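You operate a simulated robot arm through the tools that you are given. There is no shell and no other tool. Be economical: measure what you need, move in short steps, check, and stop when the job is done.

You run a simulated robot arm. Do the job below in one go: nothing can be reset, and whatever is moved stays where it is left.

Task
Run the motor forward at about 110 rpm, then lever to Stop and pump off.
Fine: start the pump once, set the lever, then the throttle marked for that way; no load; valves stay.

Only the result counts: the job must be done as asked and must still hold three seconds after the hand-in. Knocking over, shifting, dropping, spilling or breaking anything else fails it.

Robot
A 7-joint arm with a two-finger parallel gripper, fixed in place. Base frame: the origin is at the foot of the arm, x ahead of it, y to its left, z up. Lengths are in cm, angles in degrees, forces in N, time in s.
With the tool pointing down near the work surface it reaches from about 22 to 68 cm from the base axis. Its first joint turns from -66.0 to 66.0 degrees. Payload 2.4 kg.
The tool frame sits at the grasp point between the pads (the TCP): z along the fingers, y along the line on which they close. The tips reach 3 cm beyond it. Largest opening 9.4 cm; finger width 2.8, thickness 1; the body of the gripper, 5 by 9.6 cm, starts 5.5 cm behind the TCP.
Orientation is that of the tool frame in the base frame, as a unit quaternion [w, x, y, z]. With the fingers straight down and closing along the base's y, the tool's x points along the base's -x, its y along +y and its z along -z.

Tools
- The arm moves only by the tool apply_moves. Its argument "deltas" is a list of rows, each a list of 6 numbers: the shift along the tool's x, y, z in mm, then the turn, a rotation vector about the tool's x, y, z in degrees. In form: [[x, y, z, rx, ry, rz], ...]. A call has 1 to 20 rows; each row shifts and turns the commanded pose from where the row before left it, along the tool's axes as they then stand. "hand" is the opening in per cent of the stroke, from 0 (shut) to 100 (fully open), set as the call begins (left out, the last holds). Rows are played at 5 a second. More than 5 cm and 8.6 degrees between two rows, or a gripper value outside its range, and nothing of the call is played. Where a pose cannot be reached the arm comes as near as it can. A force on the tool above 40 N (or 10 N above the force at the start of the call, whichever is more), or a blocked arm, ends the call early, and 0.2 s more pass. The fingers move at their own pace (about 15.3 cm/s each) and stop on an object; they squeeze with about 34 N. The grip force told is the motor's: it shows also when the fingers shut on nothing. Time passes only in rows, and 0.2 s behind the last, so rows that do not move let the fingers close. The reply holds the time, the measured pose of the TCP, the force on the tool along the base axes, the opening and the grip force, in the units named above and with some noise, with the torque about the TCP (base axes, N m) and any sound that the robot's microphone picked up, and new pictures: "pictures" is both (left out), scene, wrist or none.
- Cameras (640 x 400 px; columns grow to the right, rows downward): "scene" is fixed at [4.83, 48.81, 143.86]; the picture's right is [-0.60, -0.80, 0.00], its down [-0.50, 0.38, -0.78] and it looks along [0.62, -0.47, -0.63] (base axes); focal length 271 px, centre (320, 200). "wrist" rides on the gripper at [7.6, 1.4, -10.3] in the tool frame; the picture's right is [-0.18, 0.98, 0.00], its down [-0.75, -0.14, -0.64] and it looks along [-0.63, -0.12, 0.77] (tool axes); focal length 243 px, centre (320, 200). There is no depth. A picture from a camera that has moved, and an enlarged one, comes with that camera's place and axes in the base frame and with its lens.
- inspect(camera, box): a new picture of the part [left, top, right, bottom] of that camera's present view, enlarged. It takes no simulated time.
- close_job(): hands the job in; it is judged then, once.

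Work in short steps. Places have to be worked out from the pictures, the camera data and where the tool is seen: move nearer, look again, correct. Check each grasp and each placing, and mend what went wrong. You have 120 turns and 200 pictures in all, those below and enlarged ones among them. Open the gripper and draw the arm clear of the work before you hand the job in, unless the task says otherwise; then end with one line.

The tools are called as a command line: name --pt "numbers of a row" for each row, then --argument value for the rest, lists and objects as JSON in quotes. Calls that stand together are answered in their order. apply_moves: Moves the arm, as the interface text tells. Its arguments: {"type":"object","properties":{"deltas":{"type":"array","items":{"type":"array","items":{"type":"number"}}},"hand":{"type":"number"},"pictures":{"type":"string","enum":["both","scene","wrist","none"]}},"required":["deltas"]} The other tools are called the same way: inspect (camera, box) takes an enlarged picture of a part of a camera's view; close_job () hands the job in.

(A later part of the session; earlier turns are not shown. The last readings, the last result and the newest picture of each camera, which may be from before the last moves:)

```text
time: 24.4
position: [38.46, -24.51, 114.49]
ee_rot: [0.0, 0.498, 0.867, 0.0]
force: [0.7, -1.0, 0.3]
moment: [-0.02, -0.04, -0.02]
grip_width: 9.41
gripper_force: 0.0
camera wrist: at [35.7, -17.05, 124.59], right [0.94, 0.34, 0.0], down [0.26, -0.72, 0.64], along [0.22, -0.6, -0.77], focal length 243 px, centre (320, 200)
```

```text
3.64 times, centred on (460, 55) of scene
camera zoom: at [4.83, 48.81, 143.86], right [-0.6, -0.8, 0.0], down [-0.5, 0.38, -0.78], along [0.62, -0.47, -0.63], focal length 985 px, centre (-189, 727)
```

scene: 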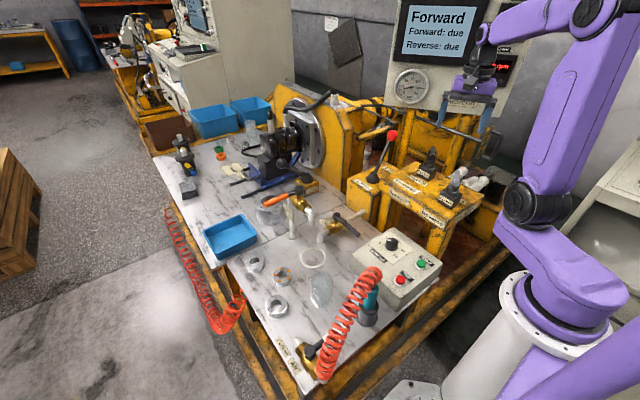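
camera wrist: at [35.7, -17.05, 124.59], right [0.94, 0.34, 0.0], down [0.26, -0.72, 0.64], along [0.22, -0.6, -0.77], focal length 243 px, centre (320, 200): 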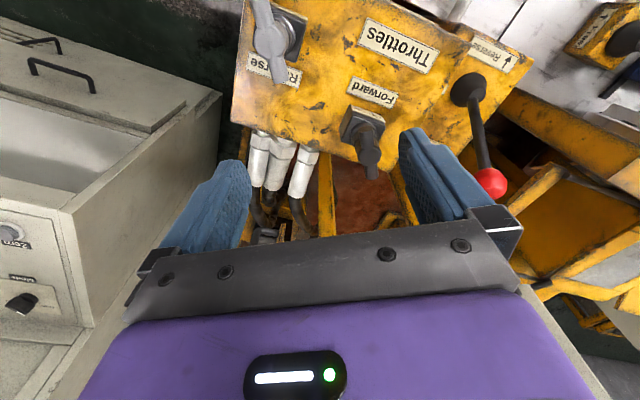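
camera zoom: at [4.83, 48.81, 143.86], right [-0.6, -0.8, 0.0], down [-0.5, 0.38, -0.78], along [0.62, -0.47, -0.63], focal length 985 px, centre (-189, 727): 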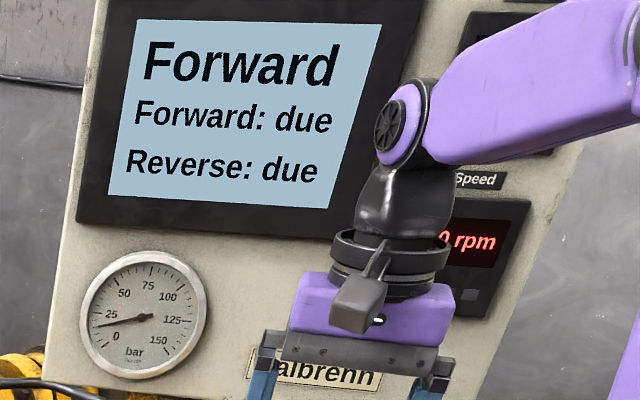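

Close is clockwise from above. I'll zoom on the handle from this new viewpoint to refine its centre and bar direction.

inspect --camera "wrist" --box '[320, 80, 420, 190]'

```text
3.64 times, centred on (370, 135) of wrist
camera zoom: at [35.7, -17.05, 124.59], right [0.94, 0.34, 0.0], down [0.26, -0.72, 0.64], along [0.22, -0.6, -0.77], focal length 882 px, centre (138, 436)
```

zoom: 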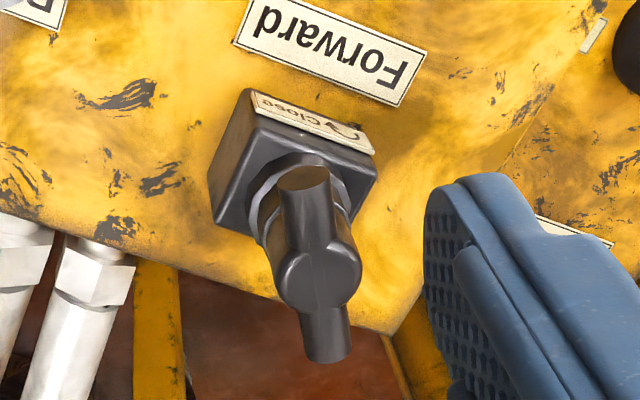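

The hub centre is at (46.0, -28.3) with the bar at about -57°, and my yaw matches. I'll move over it and lower until the tips are just above the handle.

apply_moves --pt "-35.5 23 0 0 0 0" --pt "-35.5 23 0 0 0 0" --pt "0 0 40 0 0 0" --pt "0 0 40 0 0 0" --pt "0 0 15 0 0 0" --pt "0 0 0 0 0 0"

inspect --camera "scene" --box '[380, 80, 480, 200]'

inspect --camera "scene" --box '[380, 0, 540, 110]'

```text
time: 25.8
position: [45.99, -28.3, 104.86]
ee_rot: [0.0, 0.496, 0.868, 0.0]
force: [0.0, -0.6, -0.2]
moment: [0.03, -0.02, 0.01]
grip_width: 9.4
gripper_force: 0.1
camera wrist: at [43.24, -20.89, 115.04], right [0.94, 0.34, 0.0], down [0.26, -0.72, 0.64], along [0.22, -0.6, -0.77], focal length 243 px, centre (320, 200)
```

scene: 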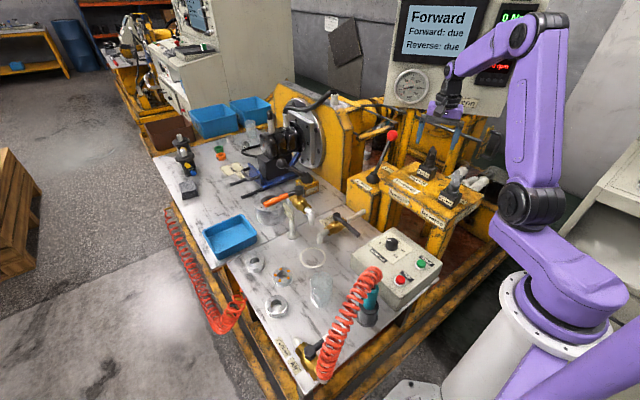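
wrist: 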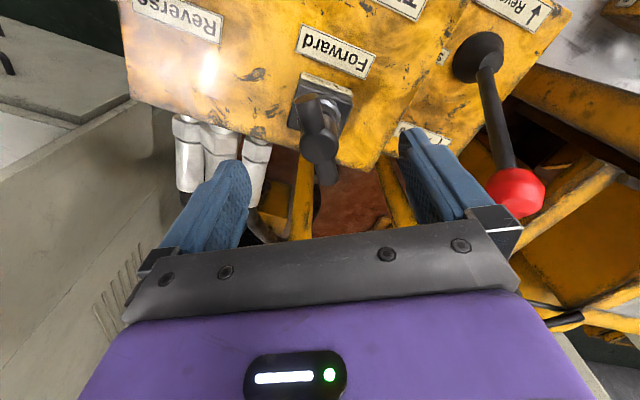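

```text
3.33 times, centred on (430, 140) of scene
camera zoom: at [4.83, 48.81, 143.86], right [-0.6, -0.8, 0.0], down [-0.5, 0.38, -0.78], along [0.62, -0.47, -0.63], focal length 903 px, centre (-47, 400)
```

zoom: 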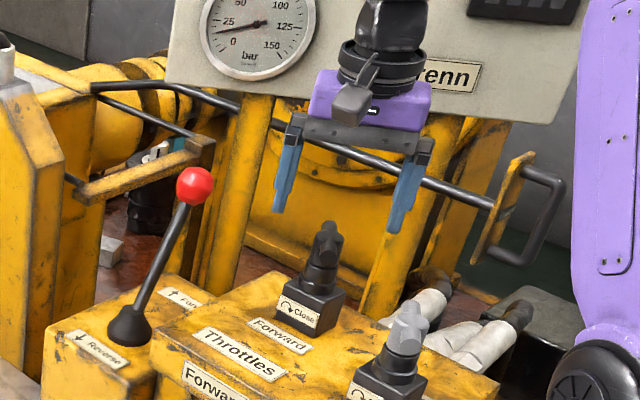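

```text
3.64 times, centred on (460, 55) of scene
camera zoom: at [4.83, 48.81, 143.86], right [-0.6, -0.8, 0.0], down [-0.5, 0.38, -0.78], along [0.62, -0.47, -0.63], focal length 985 px, centre (-189, 727)
```

zoom: 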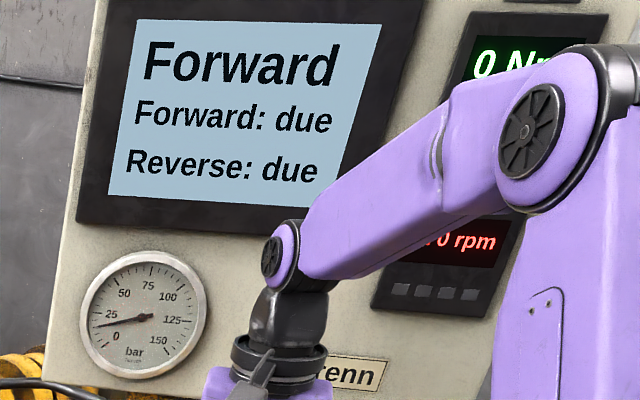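

The handle lies between the fingers (hub about (46.2, -28.7, 98)). I'll lower to z≈98.3 and close gently around it.

apply_moves --pt "-4 0 25 0 0 0" --pt "0 0 25 0 0 0" --pt "0 0 16 0 0 0" --pt "0 0 0 0 0 0"

inspect --camera "scene" --box '[380, 80, 480, 200]'

inspect --camera "scene" --box '[380, 0, 540, 110]'

```text
time: 26.8
position: [46.08, -28.71, 98.45]
ee_rot: [0.0, 0.496, 0.868, 0.0]
force: [-0.1, 0.3, 0.7]
moment: [0.03, 0.02, -0.01]
grip_width: 9.39
gripper_force: 0.1
camera wrist: at [43.37, -21.23, 108.44], right [0.94, 0.34, 0.0], down [0.26, -0.72, 0.64], along [0.22, -0.6, -0.77], focal length 243 px, centre (320, 200)
```

scene: 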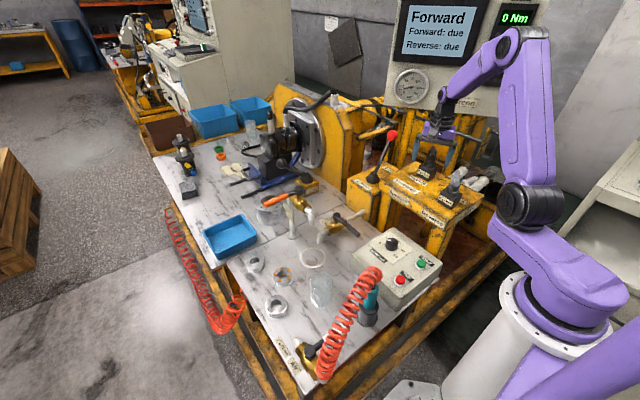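
wrist: 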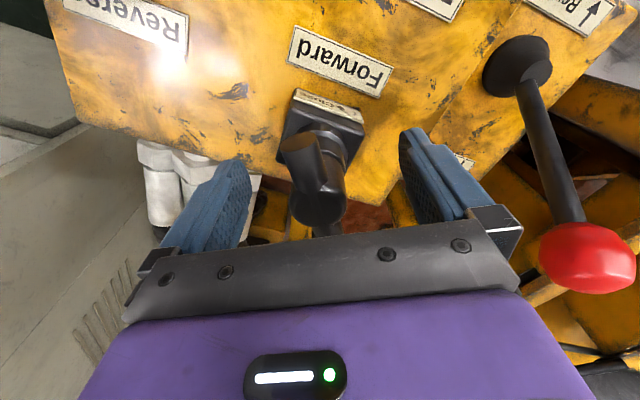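

```text
3.33 times, centred on (430, 140) of scene
camera zoom: at [4.83, 48.81, 143.86], right [-0.6, -0.8, 0.0], down [-0.5, 0.38, -0.78], along [0.62, -0.47, -0.63], focal length 903 px, centre (-47, 400)
```

zoom: 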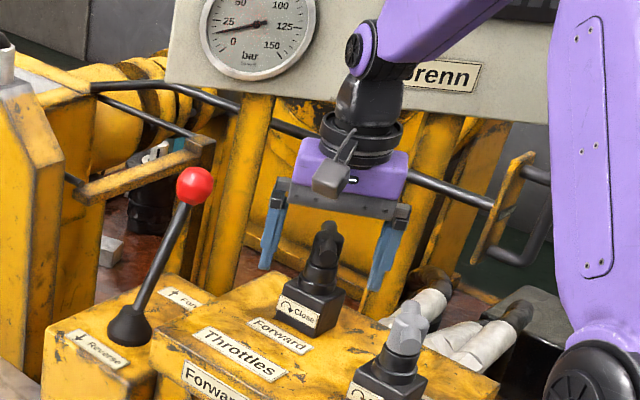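

```text
3.64 times, centred on (460, 55) of scene
camera zoom: at [4.83, 48.81, 143.86], right [-0.6, -0.8, 0.0], down [-0.5, 0.38, -0.78], along [0.62, -0.47, -0.63], focal length 985 px, centre (-189, 727)
```

zoom: 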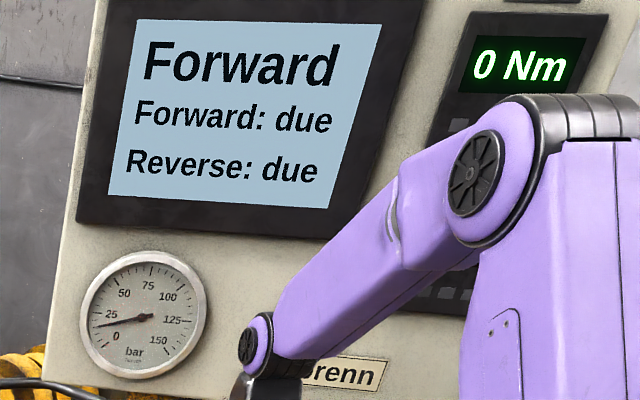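

It's well centred. I'll close on the handle.

apply_moves --pt "0 0 0 0 0 0" --pt "0 0 0 0 0 0" --pt "0 0 0 0 0 0" --hand 0 --pictures "wrist"

inspect --camera "scene" --box '[380, 80, 480, 200]'

```text
time: 27.6
position: [46.1, -28.6, 98.41]
ee_rot: [0.0, 0.497, 0.868, 0.0]
force: [-3.2, -1.0, -1.4]
moment: [-0.22, 0.22, -0.09]
grip_width: 3.44
gripper_force: 45.1
camera wrist: at [43.34, -21.25, 108.45], right [0.94, 0.34, 0.0], down [0.26, -0.72, 0.64], along [0.22, -0.6, -0.77], focal length 243 px, centre (320, 200)
```

wrist: 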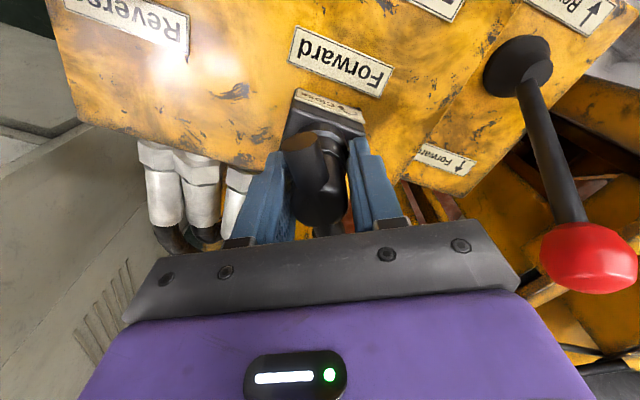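

```text
3.33 times, centred on (430, 140) of scene
camera zoom: at [4.82, 48.8, 143.86], right [-0.6, -0.8, 0.0], down [-0.5, 0.38, -0.78], along [0.62, -0.47, -0.63], focal length 903 px, centre (-47, 400)
```

zoom: 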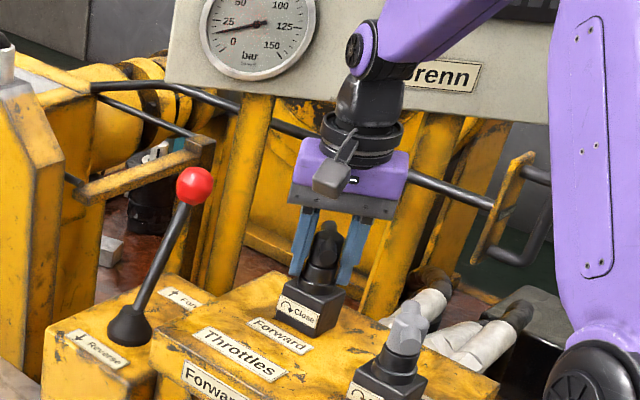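

The hub is gripped at 3.4 cm. I'll turn clockwise (closing) by 16° and see whether the handle follows.

apply_moves --pt "0 0 0 0 0 4" --pt "0 0 0 0 0 4" --pt "0 0 0 0 0 4" --pt "0 0 0 0 0 4" --pt "0 0 0 0 0 0"

inspect --camera "scene" --box '[380, 0, 540, 200]'

```text
time: 28.8
position: [46.03, -28.92, 98.48]
ee_rot: [0.002, 0.613, 0.79, 0.0]
force: [-8.9, -12.0, 3.2]
moment: [-0.41, 0.4, 0.73]
grip_width: 3.46
gripper_force: 45.2
camera wrist: at [45.45, -20.92, 108.5], right [1.0, 0.06, 0.0], down [0.05, -0.76, 0.64], along [0.04, -0.64, -0.77], focal length 243 px, centre (320, 200)
```

scene: 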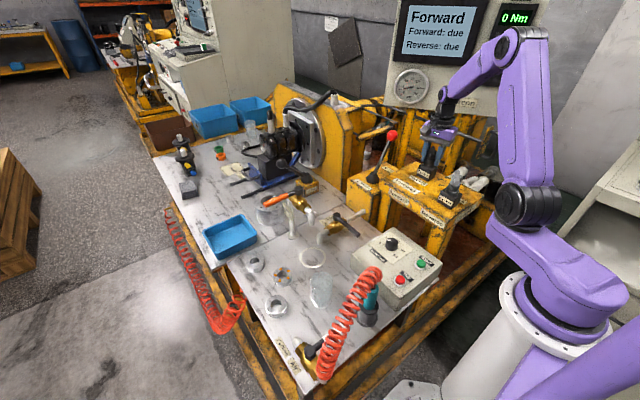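
wrist: 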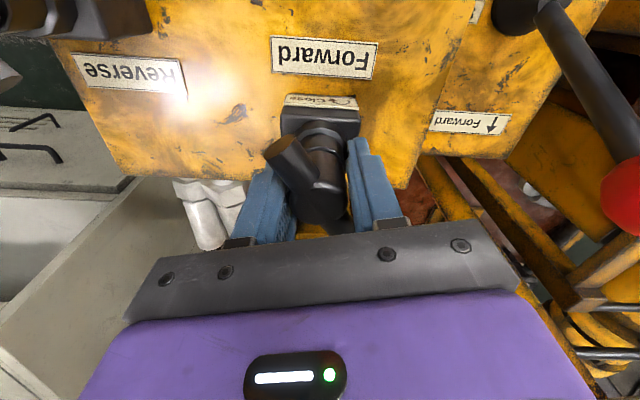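

```text
2.00 times, centred on (460, 100) of scene
camera zoom: at [4.8, 48.78, 143.87], right [-0.6, -0.8, 0.0], down [-0.5, 0.38, -0.78], along [0.62, -0.47, -0.63], focal length 542 px, centre (40, 400)
```

zoom: 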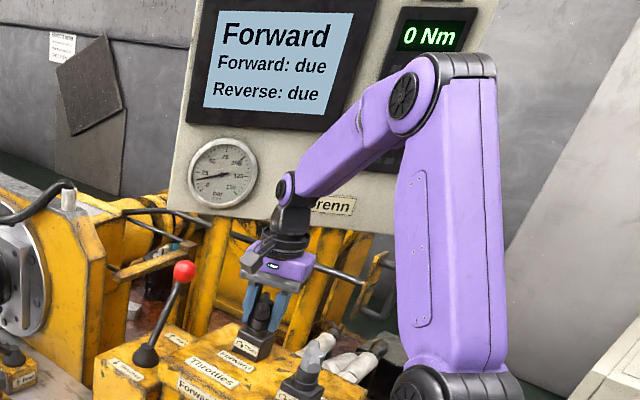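

The wrist view suggests the gripper slipped rather than turning the handle. I'll zoom in to measure the handle.

inspect --camera "wrist" --box '[240, 80, 400, 240]'

inspect --camera "scene" --box '[400, 110, 460, 190]'

```text
2.50 times, centred on (320, 160) of wrist
camera zoom: at [45.45, -20.92, 108.5], right [1.0, 0.06, 0.0], down [0.05, -0.76, 0.64], along [0.04, -0.64, -0.77], focal length 606 px, centre (320, 300)
```

zoom: 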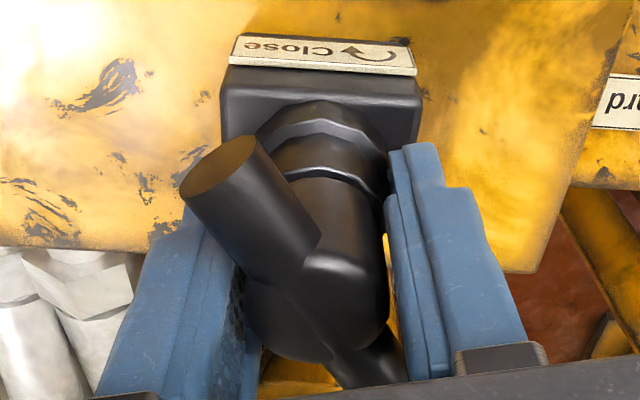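

```text
5.00 times, centred on (430, 150) of scene
camera zoom: at [4.8, 48.78, 143.87], right [-0.6, -0.8, 0.0], down [-0.5, 0.38, -0.78], along [0.62, -0.47, -0.63], focal length 1355 px, centre (-230, 450)
```

zoom: 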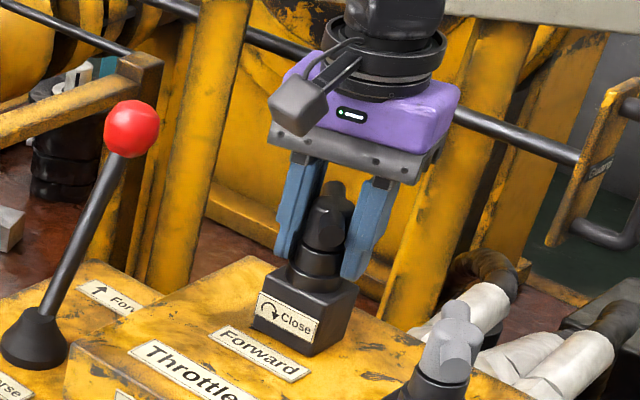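

The bar is still at about -55°, so the hub slipped, but the bar is now nearly against the finger edges. Turning further will drive it positively through the bar, so I'll continue gently.

apply_moves --pt "0 0 0 0 0 4" --pt "0 0 0 0 0 4" --pt "0 0 0 0 0 4" --pt "0 0 0 0 0 0" --pictures "none"

inspect --camera "wrist" --box '[240, 80, 400, 240]'

inspect --camera "scene" --box '[400, 110, 460, 190]'

```text
time: 29.8
position: [46.08, -28.89, 98.56]
ee_rot: [0.001, 0.692, 0.722, -0.002]
force: [-13.8, -16.6, 7.9]
moment: [-0.64, 0.65, 0.62]
grip_width: 3.42
gripper_force: 45.2
```

```text
2.50 times, centred on (320, 160) of wrist
camera zoom: at [47.02, -21.0, 108.5], right [0.99, -0.14, 0.0], down [-0.11, -0.76, 0.64], along [-0.09, -0.64, -0.76], focal length 606 px, centre (320, 300)
```

zoom: 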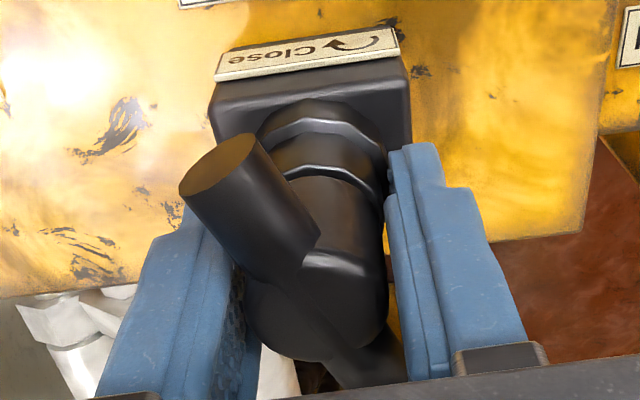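

```text
5.00 times, centred on (430, 150) of scene
camera zoom: at [4.78, 48.77, 143.87], right [-0.6, -0.8, 0.0], down [-0.5, 0.38, -0.78], along [0.62, -0.47, -0.63], focal length 1355 px, centre (-230, 450)
```

zoom: 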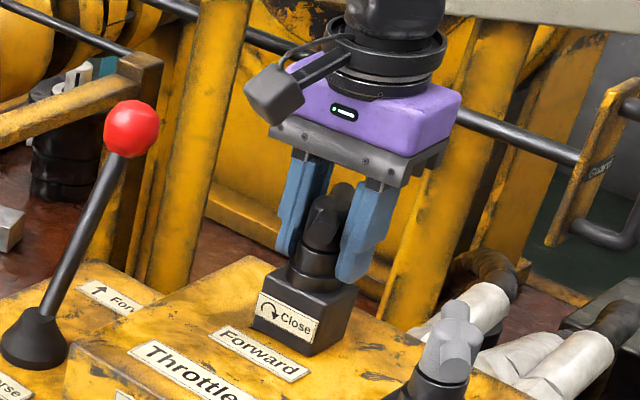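

The handle now turns with the gripper. I'll release, rise and move sideways until the speed display is visible.

apply_moves --pt "0 0 0 0 0 0" --pt "0 0 0 0 0 0" --pt "0 0 -40 0 0 0" --pt "0 0 -40 0 0 0" --pt "0 0 -40 0 0 0" --pt "45 0 0 0 0 0" --pt "45 0 0 0 0 0" --pt "0 0 0 0 0 0" --hand 100

inspect --camera "scene" --box '[380, 0, 540, 110]'

inspect --camera "scene" --box '[400, 110, 460, 190]'

```text
time: 31.6
position: [45.73, -19.52, 110.5]
ee_rot: [0.0, 0.692, 0.722, 0.0]
force: [-0.1, 0.1, -0.3]
moment: [0.01, 0.04, 0.0]
grip_width: 9.42
gripper_force: 0.2
camera wrist: at [46.65, -11.8, 120.54], right [0.99, -0.14, 0.0], down [-0.11, -0.76, 0.64], along [-0.09, -0.64, -0.77], focal length 243 px, centre (320, 200)
```

scene: 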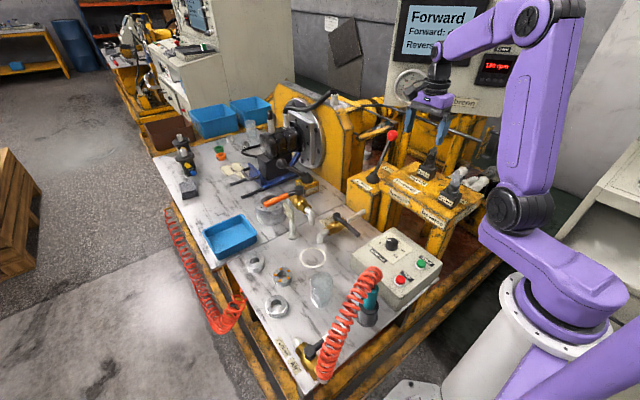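
wrist: 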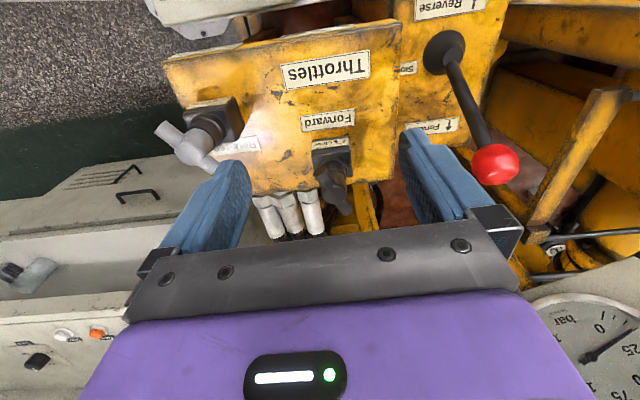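

```text
3.64 times, centred on (460, 55) of scene
camera zoom: at [4.83, 48.81, 143.86], right [-0.6, -0.8, 0.0], down [-0.5, 0.38, -0.78], along [0.62, -0.47, -0.63], focal length 985 px, centre (-189, 727)
```

zoom: 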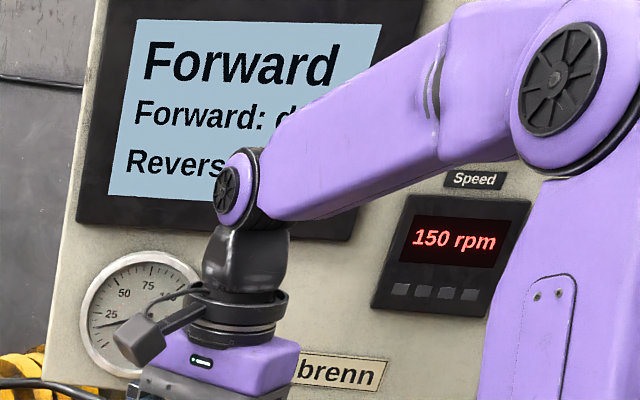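

```text
5.00 times, centred on (430, 150) of scene
camera zoom: at [4.83, 48.81, 143.86], right [-0.6, -0.8, 0.0], down [-0.5, 0.38, -0.78], along [0.62, -0.47, -0.63], focal length 1355 px, centre (-230, 450)
```

zoom: 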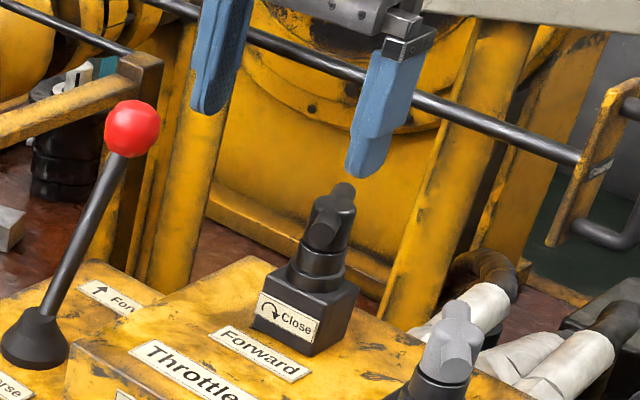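

It's now 150 rpm, down from 170, and the direction is right. I'll wait a couple of seconds to see the settled speed.

apply_moves --pt "0 0 0 0 0 0" --pt "0 0 0 0 0 0" --pt "0 0 0 0 0 0" --pt "0 0 0 0 0 0" --pt "0 0 0 0 0 0" --pt "0 0 0 0 0 0" --pt "0 0 0 0 0 0" --pt "0 0 0 0 0 0" --pt "0 0 0 0 0 0" --pt "0 0 0 0 0 0" --pictures "none"

inspect --camera "scene" --box '[470, 40, 530, 90]'

inspect --camera "wrist" --box '[290, 110, 390, 220]'

```text
time: 33.8
position: [45.65, -19.62, 110.5]
ee_rot: [0.001, 0.691, 0.722, 0.0]
force: [0.1, -0.3, 0.9]
moment: [-0.01, 0.02, -0.01]
grip_width: 9.4
gripper_force: 0.1
```

```text
8.00 times, centred on (500, 65) of scene
camera zoom: at [4.83, 48.81, 143.86], right [-0.6, -0.8, 0.0], down [-0.5, 0.38, -0.78], along [0.62, -0.47, -0.63], focal length 2168 px, centre (-1120, 1280)
```

zoom: 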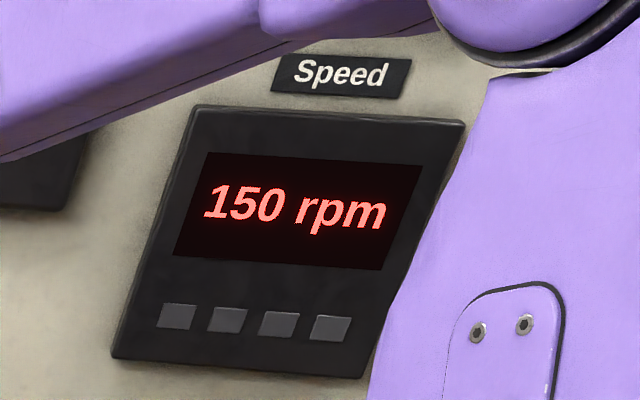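

```text
3.64 times, centred on (340, 165) of wrist
camera zoom: at [46.66, -11.83, 120.54], right [0.99, -0.14, 0.0], down [-0.11, -0.76, 0.64], along [-0.09, -0.64, -0.77], focal length 882 px, centre (247, 327)
```

zoom: 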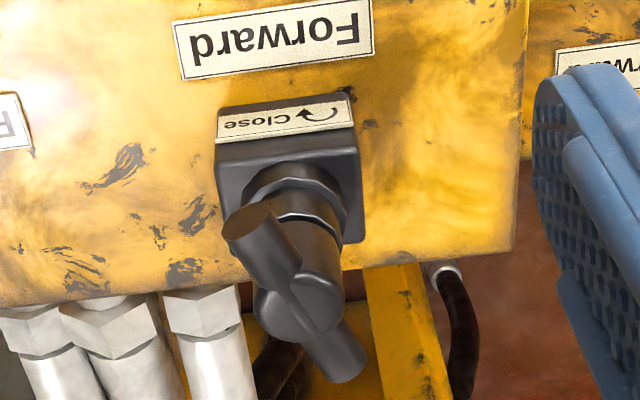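

It's stable at 150 rpm, and the bar moved from about -57° to -69° (12° gave -20 rpm). I'll regrip at the same yaw and turn about 20° more.

apply_moves --pt "-46 0 0 0 0 0" --pt "-46 0 0 0 0 0" --pt "0 0 40 0 0 0" --pt "0 0 40 0 0 0" --pt "0 0 38 0 0 0" --pt "0 0 0 0 0 0" --pictures "wrist"

```text
time: 35.2
position: [46.18, -28.78, 98.55]
ee_rot: [0.0, 0.692, 0.722, 0.0]
force: [0.7, 0.2, -0.2]
moment: [-0.02, -0.01, -0.01]
grip_width: 9.41
gripper_force: 0.0
camera wrist: at [47.14, -21.06, 108.66], right [0.99, -0.14, 0.0], down [-0.11, -0.76, 0.64], along [-0.09, -0.64, -0.77], focal length 243 px, centre (320, 200)
```

wrist: 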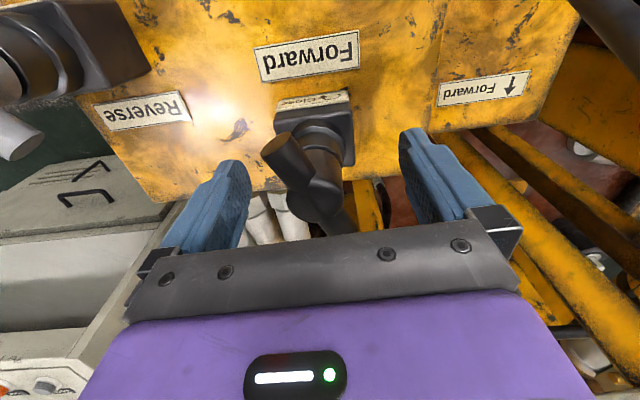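

The hub sits slightly left of centre, so I'll shift 3 mm, close and turn 20°.

apply_moves --pt "0 -3 0 0 0 0" --pt "0 0 0 0 0 0" --pt "0 0 0 0 0 0" --hand 0 --pictures "none"

apply_moves --pt "0 0 0 0 0 4" --pt "0 0 0 0 0 4" --pt "0 0 0 0 0 4" --pt "0 0 0 0 0 4" --pt "0 0 0 0 0 4" --pt "0 0 0 0 0 0" --pictures "none"

inspect --camera "wrist" --box '[240, 80, 400, 240]'

inspect --camera "scene" --box '[380, 0, 540, 110]'

```text
time: 36.0
position: [46.01, -28.91, 98.59]
ee_rot: [0.001, 0.692, 0.722, 0.001]
force: [11.3, -1.1, -5.8]
moment: [-0.09, -0.49, 0.01]
grip_width: 3.39
gripper_force: 44.9
```

```text
time: 37.4
position: [45.87, -28.77, 98.65]
ee_rot: [0.0, 0.807, 0.59, 0.0]
force: [5.1, 3.6, 9.4]
moment: [-0.01, 0.11, 0.25]
grip_width: 3.37
gripper_force: 44.9
```

```text
2.50 times, centred on (320, 160) of wrist
camera zoom: at [49.42, -21.91, 108.73], right [0.88, -0.47, 0.0], down [-0.36, -0.67, 0.64], along [-0.3, -0.56, -0.77], focal length 606 px, centre (320, 300)
```

zoom: 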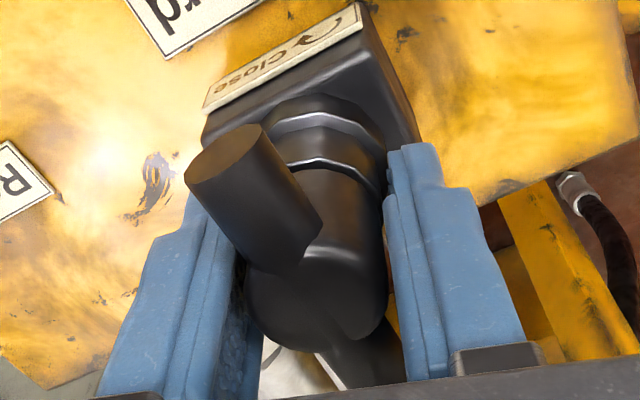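

```text
3.64 times, centred on (460, 55) of scene
camera zoom: at [4.83, 48.83, 143.85], right [-0.6, -0.8, 0.0], down [-0.5, 0.38, -0.78], along [0.62, -0.47, -0.63], focal length 985 px, centre (-189, 727)
```

zoom: 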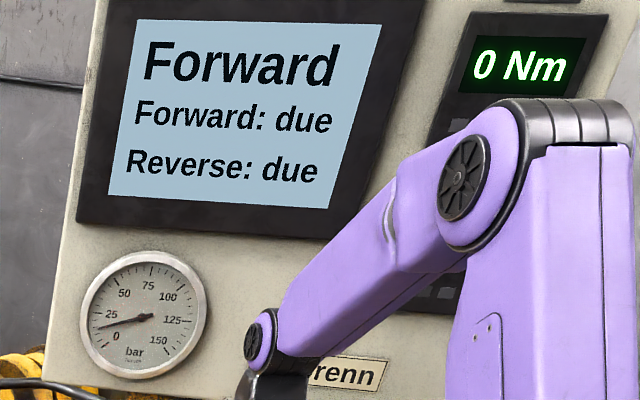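

The handle turned along with the gripper. I'll release and back off to read the speed.

apply_moves --pt "0 0 0 0 0 0" --pt "0 0 0 0 0 0" --pt "0 0 -40 0 0 0" --pt "0 0 -40 0 0 0" --pt "0 0 -40 0 0 0" --pt "45 0 0 0 0 0" --pt "45 0 0 0 0 0" --pt "0 0 0 0 0 0" --pt "0 0 0 0 0 0" --pt "0 0 0 0 0 0" --hand 100 --pictures "none"

inspect --camera "scene" --box '[380, 0, 540, 110]'

inspect --camera "wrist" --box '[270, 90, 410, 220]'

```text
time: 39.6
position: [48.67, -20.15, 110.54]
ee_rot: [0.0, 0.807, 0.591, 0.0]
force: [0.0, -0.2, 0.0]
moment: [0.01, -0.02, -0.01]
grip_width: 9.42
gripper_force: 0.0
```

```text
3.64 times, centred on (460, 55) of scene
camera zoom: at [4.83, 48.81, 143.86], right [-0.6, -0.8, 0.0], down [-0.5, 0.38, -0.78], along [0.62, -0.47, -0.63], focal length 985 px, centre (-189, 727)
```

zoom: 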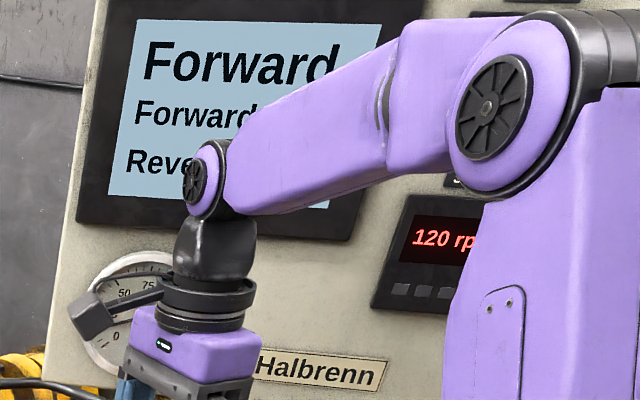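

```text
3.08 times, centred on (340, 155) of wrist
camera zoom: at [52.15, -13.23, 120.57], right [0.88, -0.47, 0.0], down [-0.36, -0.68, 0.64], along [-0.3, -0.57, -0.77], focal length 746 px, centre (258, 338)
```

zoom: 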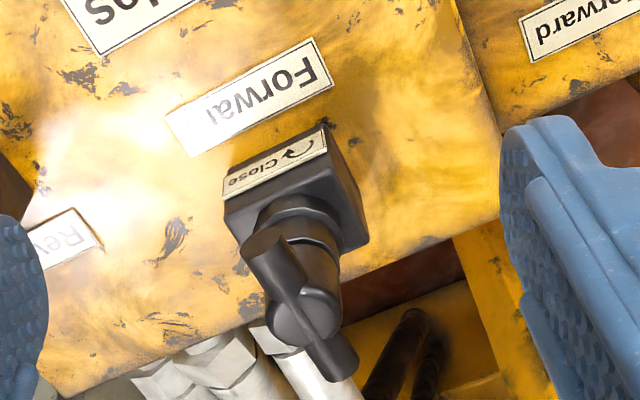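

It's at 120 rpm (about 1.5 rpm per degree). I'll regrip at the same yaw and turn about 6.5° more.

apply_moves --pt "-45 0 0 0 0 0" --pt "-45 0 0 0 0 0" --pt "0 0 40 0 0 0" --pt "0 0 40 0 0 0" --pt "0 0 40 0 0 0" --pt "0 0 0 0 0 0" --pictures "wrist"

inspect --camera "scene" --box '[400, 110, 460, 190]'

```text
time: 41.0
position: [45.91, -28.84, 98.53]
ee_rot: [0.0, 0.807, 0.59, 0.0]
force: [-0.9, -0.1, 1.1]
moment: [0.01, 0.0, -0.02]
grip_width: 9.39
gripper_force: 0.1
camera wrist: at [49.39, -21.85, 108.6], right [0.88, -0.47, 0.0], down [-0.36, -0.68, 0.64], along [-0.3, -0.57, -0.77], focal length 243 px, centre (320, 200)
```

wrist: 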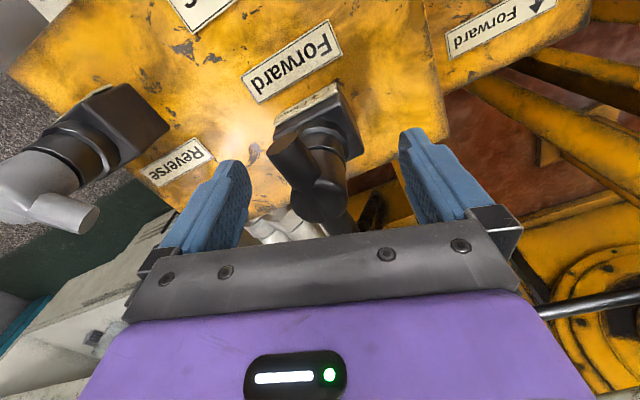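

```text
5.00 times, centred on (430, 150) of scene
camera zoom: at [4.83, 48.81, 143.86], right [-0.6, -0.8, 0.0], down [-0.5, 0.38, -0.78], along [0.62, -0.47, -0.63], focal length 1355 px, centre (-230, 450)
```

zoom: 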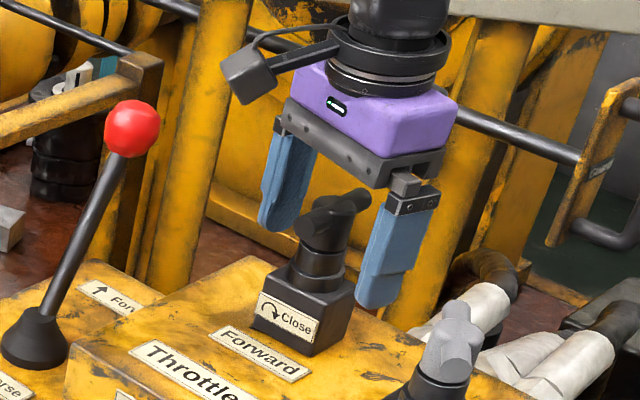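

It's well placed. I'll grip and turn 6.5°, then release and back off.

apply_moves --pt "0 0 0 0 0 0" --pt "0 0 0 0 0 0" --pt "0 0 0 0 0 0" --pt "0 0 0 0 0 3.3" --pt "0 0 0 0 0 3.2" --pt "0 0 0 0 0 0" --hand 0 --pictures "none"

apply_moves --pt "0 0 0 0 0 0" --pt "0 0 0 0 0 0" --pt "0 0 -40 0 0 0" --pt "0 0 -40 0 0 0" --pt "0 0 -40 0 0 0" --pt "45 -15 0 0 0 0" --pt "45 -15 0 0 0 0" --pt "0 0 0 0 0 0" --pt "0 0 0 0 0 0" --pt "0 0 0 0 0 0" --pt "0 0 0 0 0 0" --pt "0 0 0 0 0 0" --hand 100 --pictures "none"

inspect --camera "scene" --box '[380, 0, 540, 110]'

```text
time: 42.4
position: [45.83, -28.82, 98.43]
ee_rot: [0.0, 0.839, 0.544, 0.0]
force: [-3.1, -3.7, -4.4]
moment: [-0.29, 0.39, 0.68]
grip_width: 3.37
gripper_force: 45.3
```

```text
time: 45.0
position: [46.79, -19.33, 110.54]
ee_rot: [-0.001, 0.839, 0.544, 0.0]
force: [0.3, 0.1, -0.2]
moment: [-0.03, -0.03, 0.01]
grip_width: 9.39
gripper_force: 0.1
```

```text
3.64 times, centred on (460, 55) of scene
camera zoom: at [4.83, 48.81, 143.86], right [-0.6, -0.8, 0.0], down [-0.5, 0.38, -0.78], along [0.62, -0.47, -0.63], focal length 985 px, centre (-189, 727)
```

zoom: 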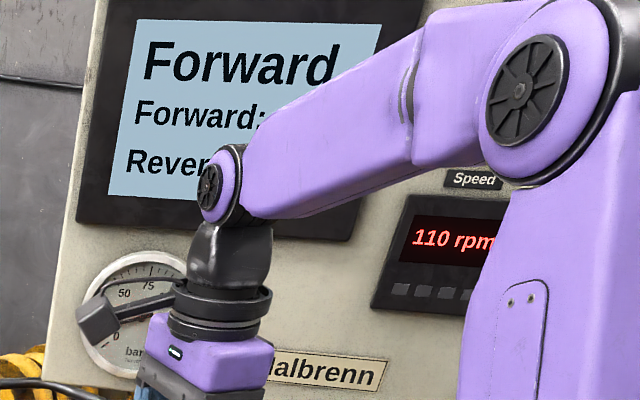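

It reads 110 rpm. I'll unwind the yaw here, which also lets the motor run a while, then check the screen.

apply_moves --pt "0 0 -10 0 0 -8.15" --pt "0 0 -10 0 0 -8.15" --pt "0 0 -10 0 0 -8.15" --pt "0 0 0 0 0 -8.15" --pt "0 0 0 0 0 -8.15" --pt "0 0 0 0 0 -8.15" --pt "0 0 0 0 0 -8.15" --pt "0 0 0 0 0 -8.15" --pt "0 0 0 0 0 -8.15" --pt "0 0 0 0 0 -8.15" --pt "0 0 0 0 0 -8.15" --pt "0 0 0 0 0 -8.15" --pt "0 0 0 0 0 -8.15" --pt "0 0 0 0 0 -8.0" --pt "0 0 0 0 0 0" --pictures "wrist"

inspect --camera "scene" --box '[340, 0, 540, 200]'

```text
time: 48.2
position: [46.8, -19.36, 113.68]
ee_rot: [0.0, 0.0, 1.0, 0.0]
force: [0.5, 0.4, -0.2]
moment: [0.01, -0.01, -0.01]
grip_width: 9.38
gripper_force: 0.1
camera wrist: at [39.06, -17.82, 123.71], right [0.18, 0.98, 0.0], down [0.75, -0.14, 0.64], along [0.63, -0.12, -0.77], focal length 243 px, centre (320, 200)
```

wrist: 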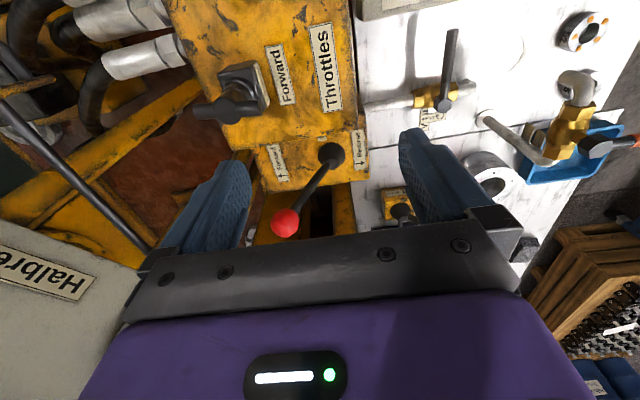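

```text
2.00 times, centred on (440, 100) of scene
camera zoom: at [4.83, 48.81, 143.86], right [-0.6, -0.8, 0.0], down [-0.5, 0.38, -0.78], along [0.62, -0.47, -0.63], focal length 542 px, centre (80, 400)
```

zoom: 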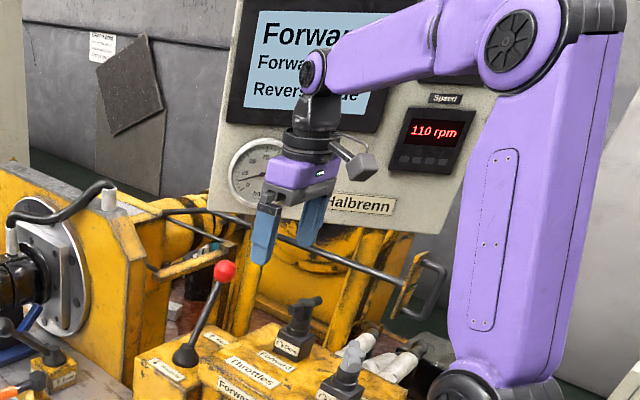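

It's stable at 110 rpm. I'll go back to the lever by the safe route, and check the screen before moving the lever.

apply_moves --pt "-27 25 -5 0 0 0" --pt "-27 25 -5 0 0 0" --pt "-30 -24 0 0 0 0" --pt "-30 -24 0 0 0 0" --pt "-20 -10 10 0 0 0" --pt "0 0 20 0 0 0" --pt "0 0 0 0 0 0" --hand 75

inspect --camera "scene" --box '[340, 0, 540, 200]'

```text
time: 49.8
position: [60.34, -20.35, 111.66]
ee_rot: [-0.001, 0.001, 1.0, 0.0]
force: [-0.5, 0.1, 0.1]
moment: [0.0, -0.02, 0.02]
grip_width: 7.04
gripper_force: 0.0
camera wrist: at [52.45, -18.68, 121.68], right [0.19, 0.98, 0.0], down [0.75, -0.14, 0.64], along [0.63, -0.12, -0.77], focal length 243 px, centre (320, 200)
```

scene: 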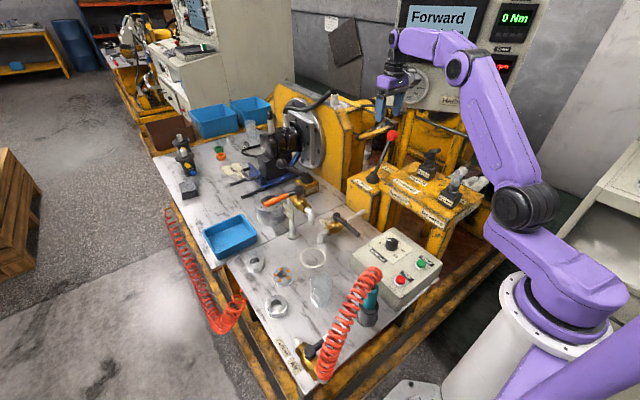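
wrist: 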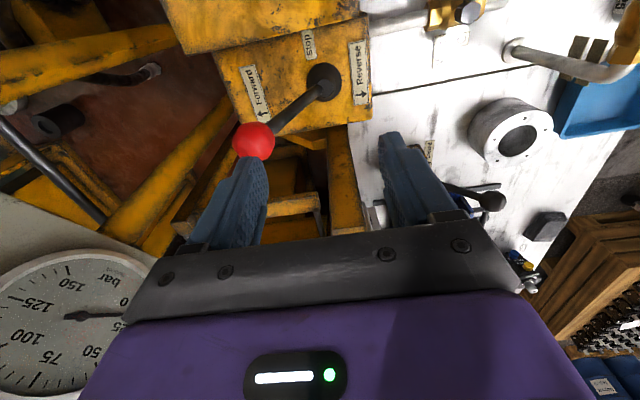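

```text
2.00 times, centred on (440, 100) of scene
camera zoom: at [4.83, 48.81, 143.86], right [-0.6, -0.8, 0.0], down [-0.5, 0.38, -0.78], along [0.62, -0.47, -0.63], focal length 542 px, centre (80, 400)
```

zoom: 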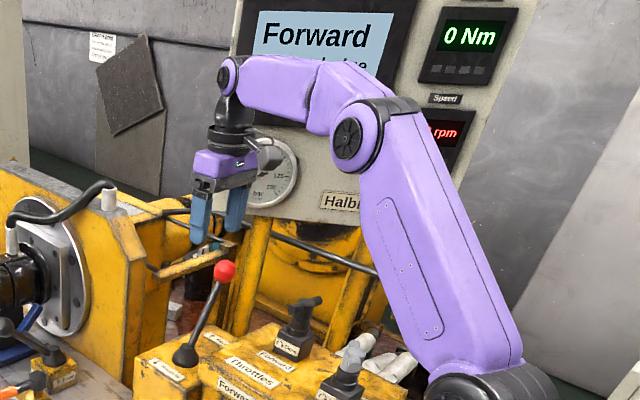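

The ball is at about (61.4, -26.6, 101). I'll slide over to straddle it from just above.

apply_moves --pt "0 -20 12 0 0 0" --pt "0 -20 15 0 0 0" --pt "0 -20 15 0 0 0" --pt "0 0 0 0 0 0"

inspect --camera "scene" --box '[340, 0, 540, 200]'

```text
time: 50.8
position: [60.28, -26.26, 107.32]
ee_rot: [0.0, 0.0, 1.0, 0.001]
force: [-0.2, -0.6, -0.1]
moment: [0.0, 0.0, 0.0]
grip_width: 7.07
gripper_force: 0.0
camera wrist: at [52.45, -24.71, 117.5], right [0.19, 0.98, 0.0], down [0.75, -0.14, 0.64], along [0.63, -0.12, -0.77], focal length 243 px, centre (320, 200)
```

scene: 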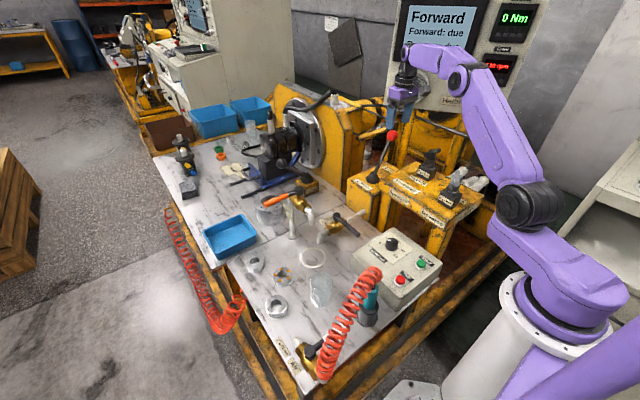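
wrist: 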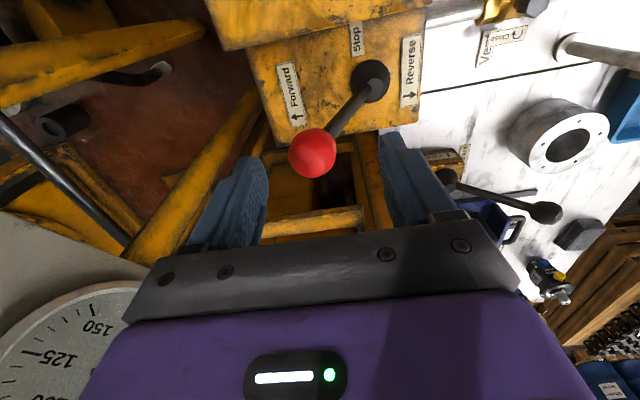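

```text
2.00 times, centred on (440, 100) of scene
camera zoom: at [4.83, 48.8, 143.86], right [-0.6, -0.8, 0.0], down [-0.5, 0.38, -0.78], along [0.62, -0.47, -0.63], focal length 542 px, centre (80, 400)
```

zoom: 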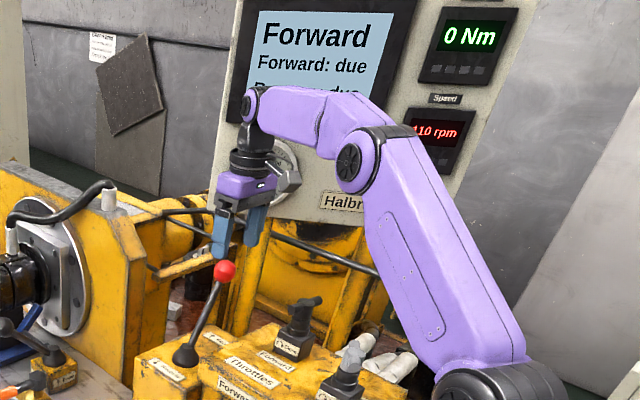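

Speed is still 110 and the screen still says "Forward: due". It may need a longer steady run, so I'll wait another 4 s here.

apply_moves --pt "0 0 0 0 0 0" --pt "0 0 0 0 0 0" --pt "0 0 0 0 0 0" --pt "0 0 0 0 0 0" --pt "0 0 0 0 0 0" --pt "0 0 0 0 0 0" --pt "0 0 0 0 0 0" --pt "0 0 0 0 0 0" --pt "0 0 0 0 0 0" --pt "0 0 0 0 0 0" --pt "0 0 0 0 0 0" --pt "0 0 0 0 0 0" --pt "0 0 0 0 0 0" --pt "0 0 0 0 0 0" --pt "0 0 0 0 0 0" --pt "0 0 0 0 0 0" --pt "0 0 0 0 0 0" --pt "0 0 0 0 0 0" --pt "0 0 0 0 0 0" --pt "0 0 0 0 0 0" --pictures "none"

inspect --camera "scene" --box '[380, 0, 540, 110]'

```text
time: 55.0
position: [60.18, -26.24, 107.4]
ee_rot: [0.001, 0.001, 1.0, 0.0]
force: [0.3, 0.6, -0.7]
moment: [-0.02, 0.03, 0.01]
grip_width: 7.03
gripper_force: 0.0
```

```text
3.64 times, centred on (460, 55) of scene
camera zoom: at [4.83, 48.81, 143.86], right [-0.6, -0.8, 0.0], down [-0.5, 0.38, -0.78], along [0.62, -0.47, -0.63], focal length 985 px, centre (-189, 727)
```

zoom: 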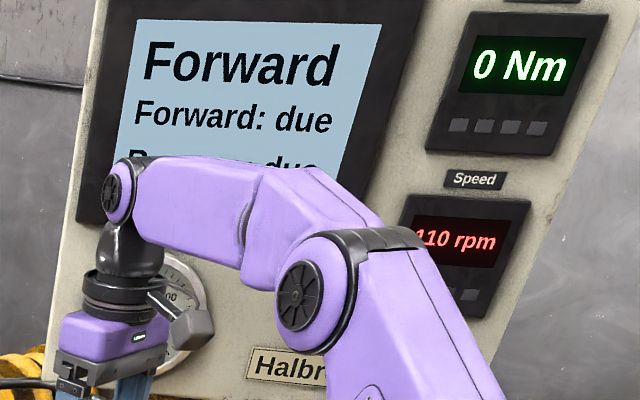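

It's still 110. The status may only register on stopping. I'll lower around the ball and narrow the fingers so I can bring the lever back to Stop precisely.

apply_moves --pt "-8 -3 20 0 0 0" --pt "0 0 25 0 0 0" --pt "0 0 22 0 0 0" --pt "0 0 0 0 0 0"

```text
time: 56.0
position: [60.93, -26.55, 100.74]
ee_rot: [0.0, 0.001, 1.0, 0.0]
force: [0.5, -0.8, 0.3]
moment: [-0.04, -0.01, 0.02]
grip_width: 7.05
gripper_force: 0.1
camera wrist: at [53.24, -25.0, 110.73], right [0.19, 0.98, 0.0], down [0.75, -0.14, 0.64], along [0.63, -0.12, -0.77], focal length 243 px, centre (320, 200)
```

scene: 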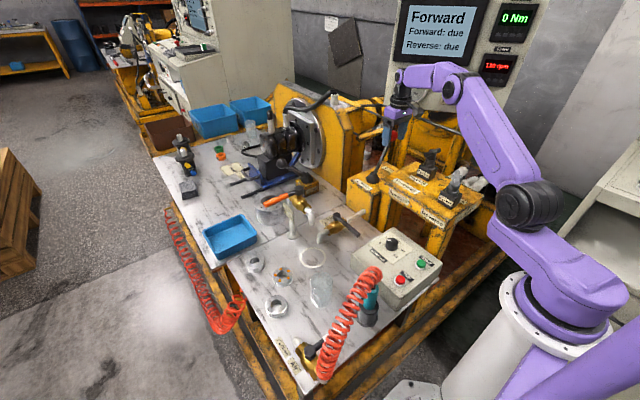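
wrist: 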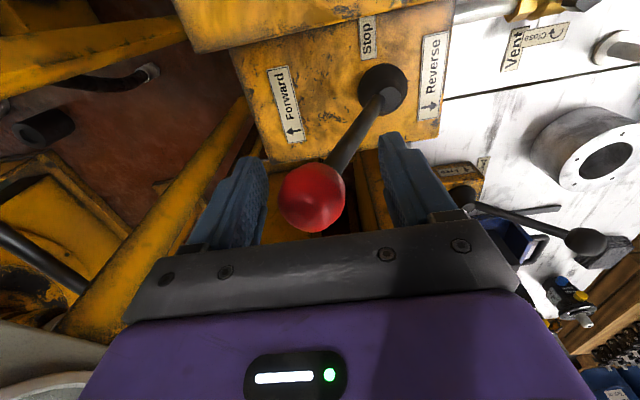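

The ball sits about 5 mm toward -y. I'll centre on it and narrow to 4.5 cm.

apply_moves --pt "0 -5 0 0 0 0" --pt "0 0 0 0 0 0" --pictures "none"

apply_moves --pt "0 0 0 0 0 0" --pt "0 10 -2 0 0 0" --pt "0 10 -2 0 0 0" --pt "0 10 -2 0 0 0" --pt "0 10 -2 0 0 0" --pt "0 0 0 0 0 0" --hand 48

inspect --camera "scene" --box '[340, 0, 540, 200]'

```text
time: 56.6
position: [61.01, -26.96, 100.68]
ee_rot: [0.0, 0.001, 1.0, 0.0]
force: [-0.2, 0.3, 1.7]
moment: [-0.05, 0.0, 0.03]
grip_width: 7.08
gripper_force: 0.1
```

```text
time: 58.0
position: [61.07, -22.89, 101.43]
ee_rot: [0.0, 0.0, 1.0, 0.001]
force: [-0.7, 0.1, 0.3]
moment: [-0.01, 0.01, -0.02]
grip_width: 4.56
gripper_force: 0.6
camera wrist: at [53.27, -21.33, 111.57], right [0.18, 0.98, 0.0], down [0.75, -0.14, 0.64], along [0.63, -0.12, -0.77], focal length 243 px, centre (320, 200)
```

scene: 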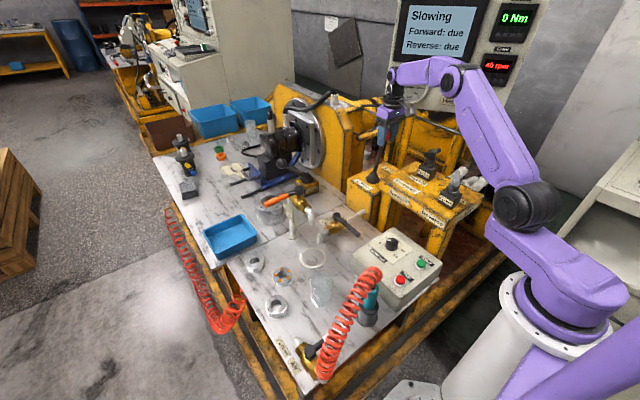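
wrist: 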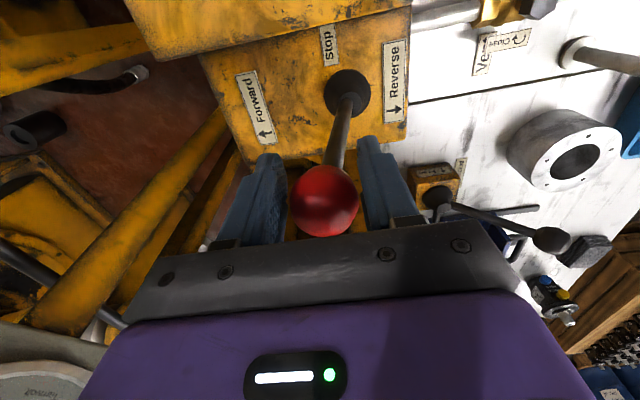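

```text
2.00 times, centred on (440, 100) of scene
camera zoom: at [4.83, 48.81, 143.86], right [-0.6, -0.8, 0.0], down [-0.5, 0.38, -0.78], along [0.62, -0.47, -0.63], focal length 542 px, centre (80, 400)
```

zoom: 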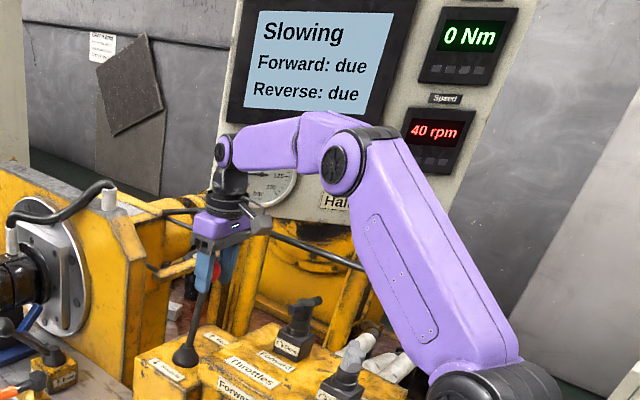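

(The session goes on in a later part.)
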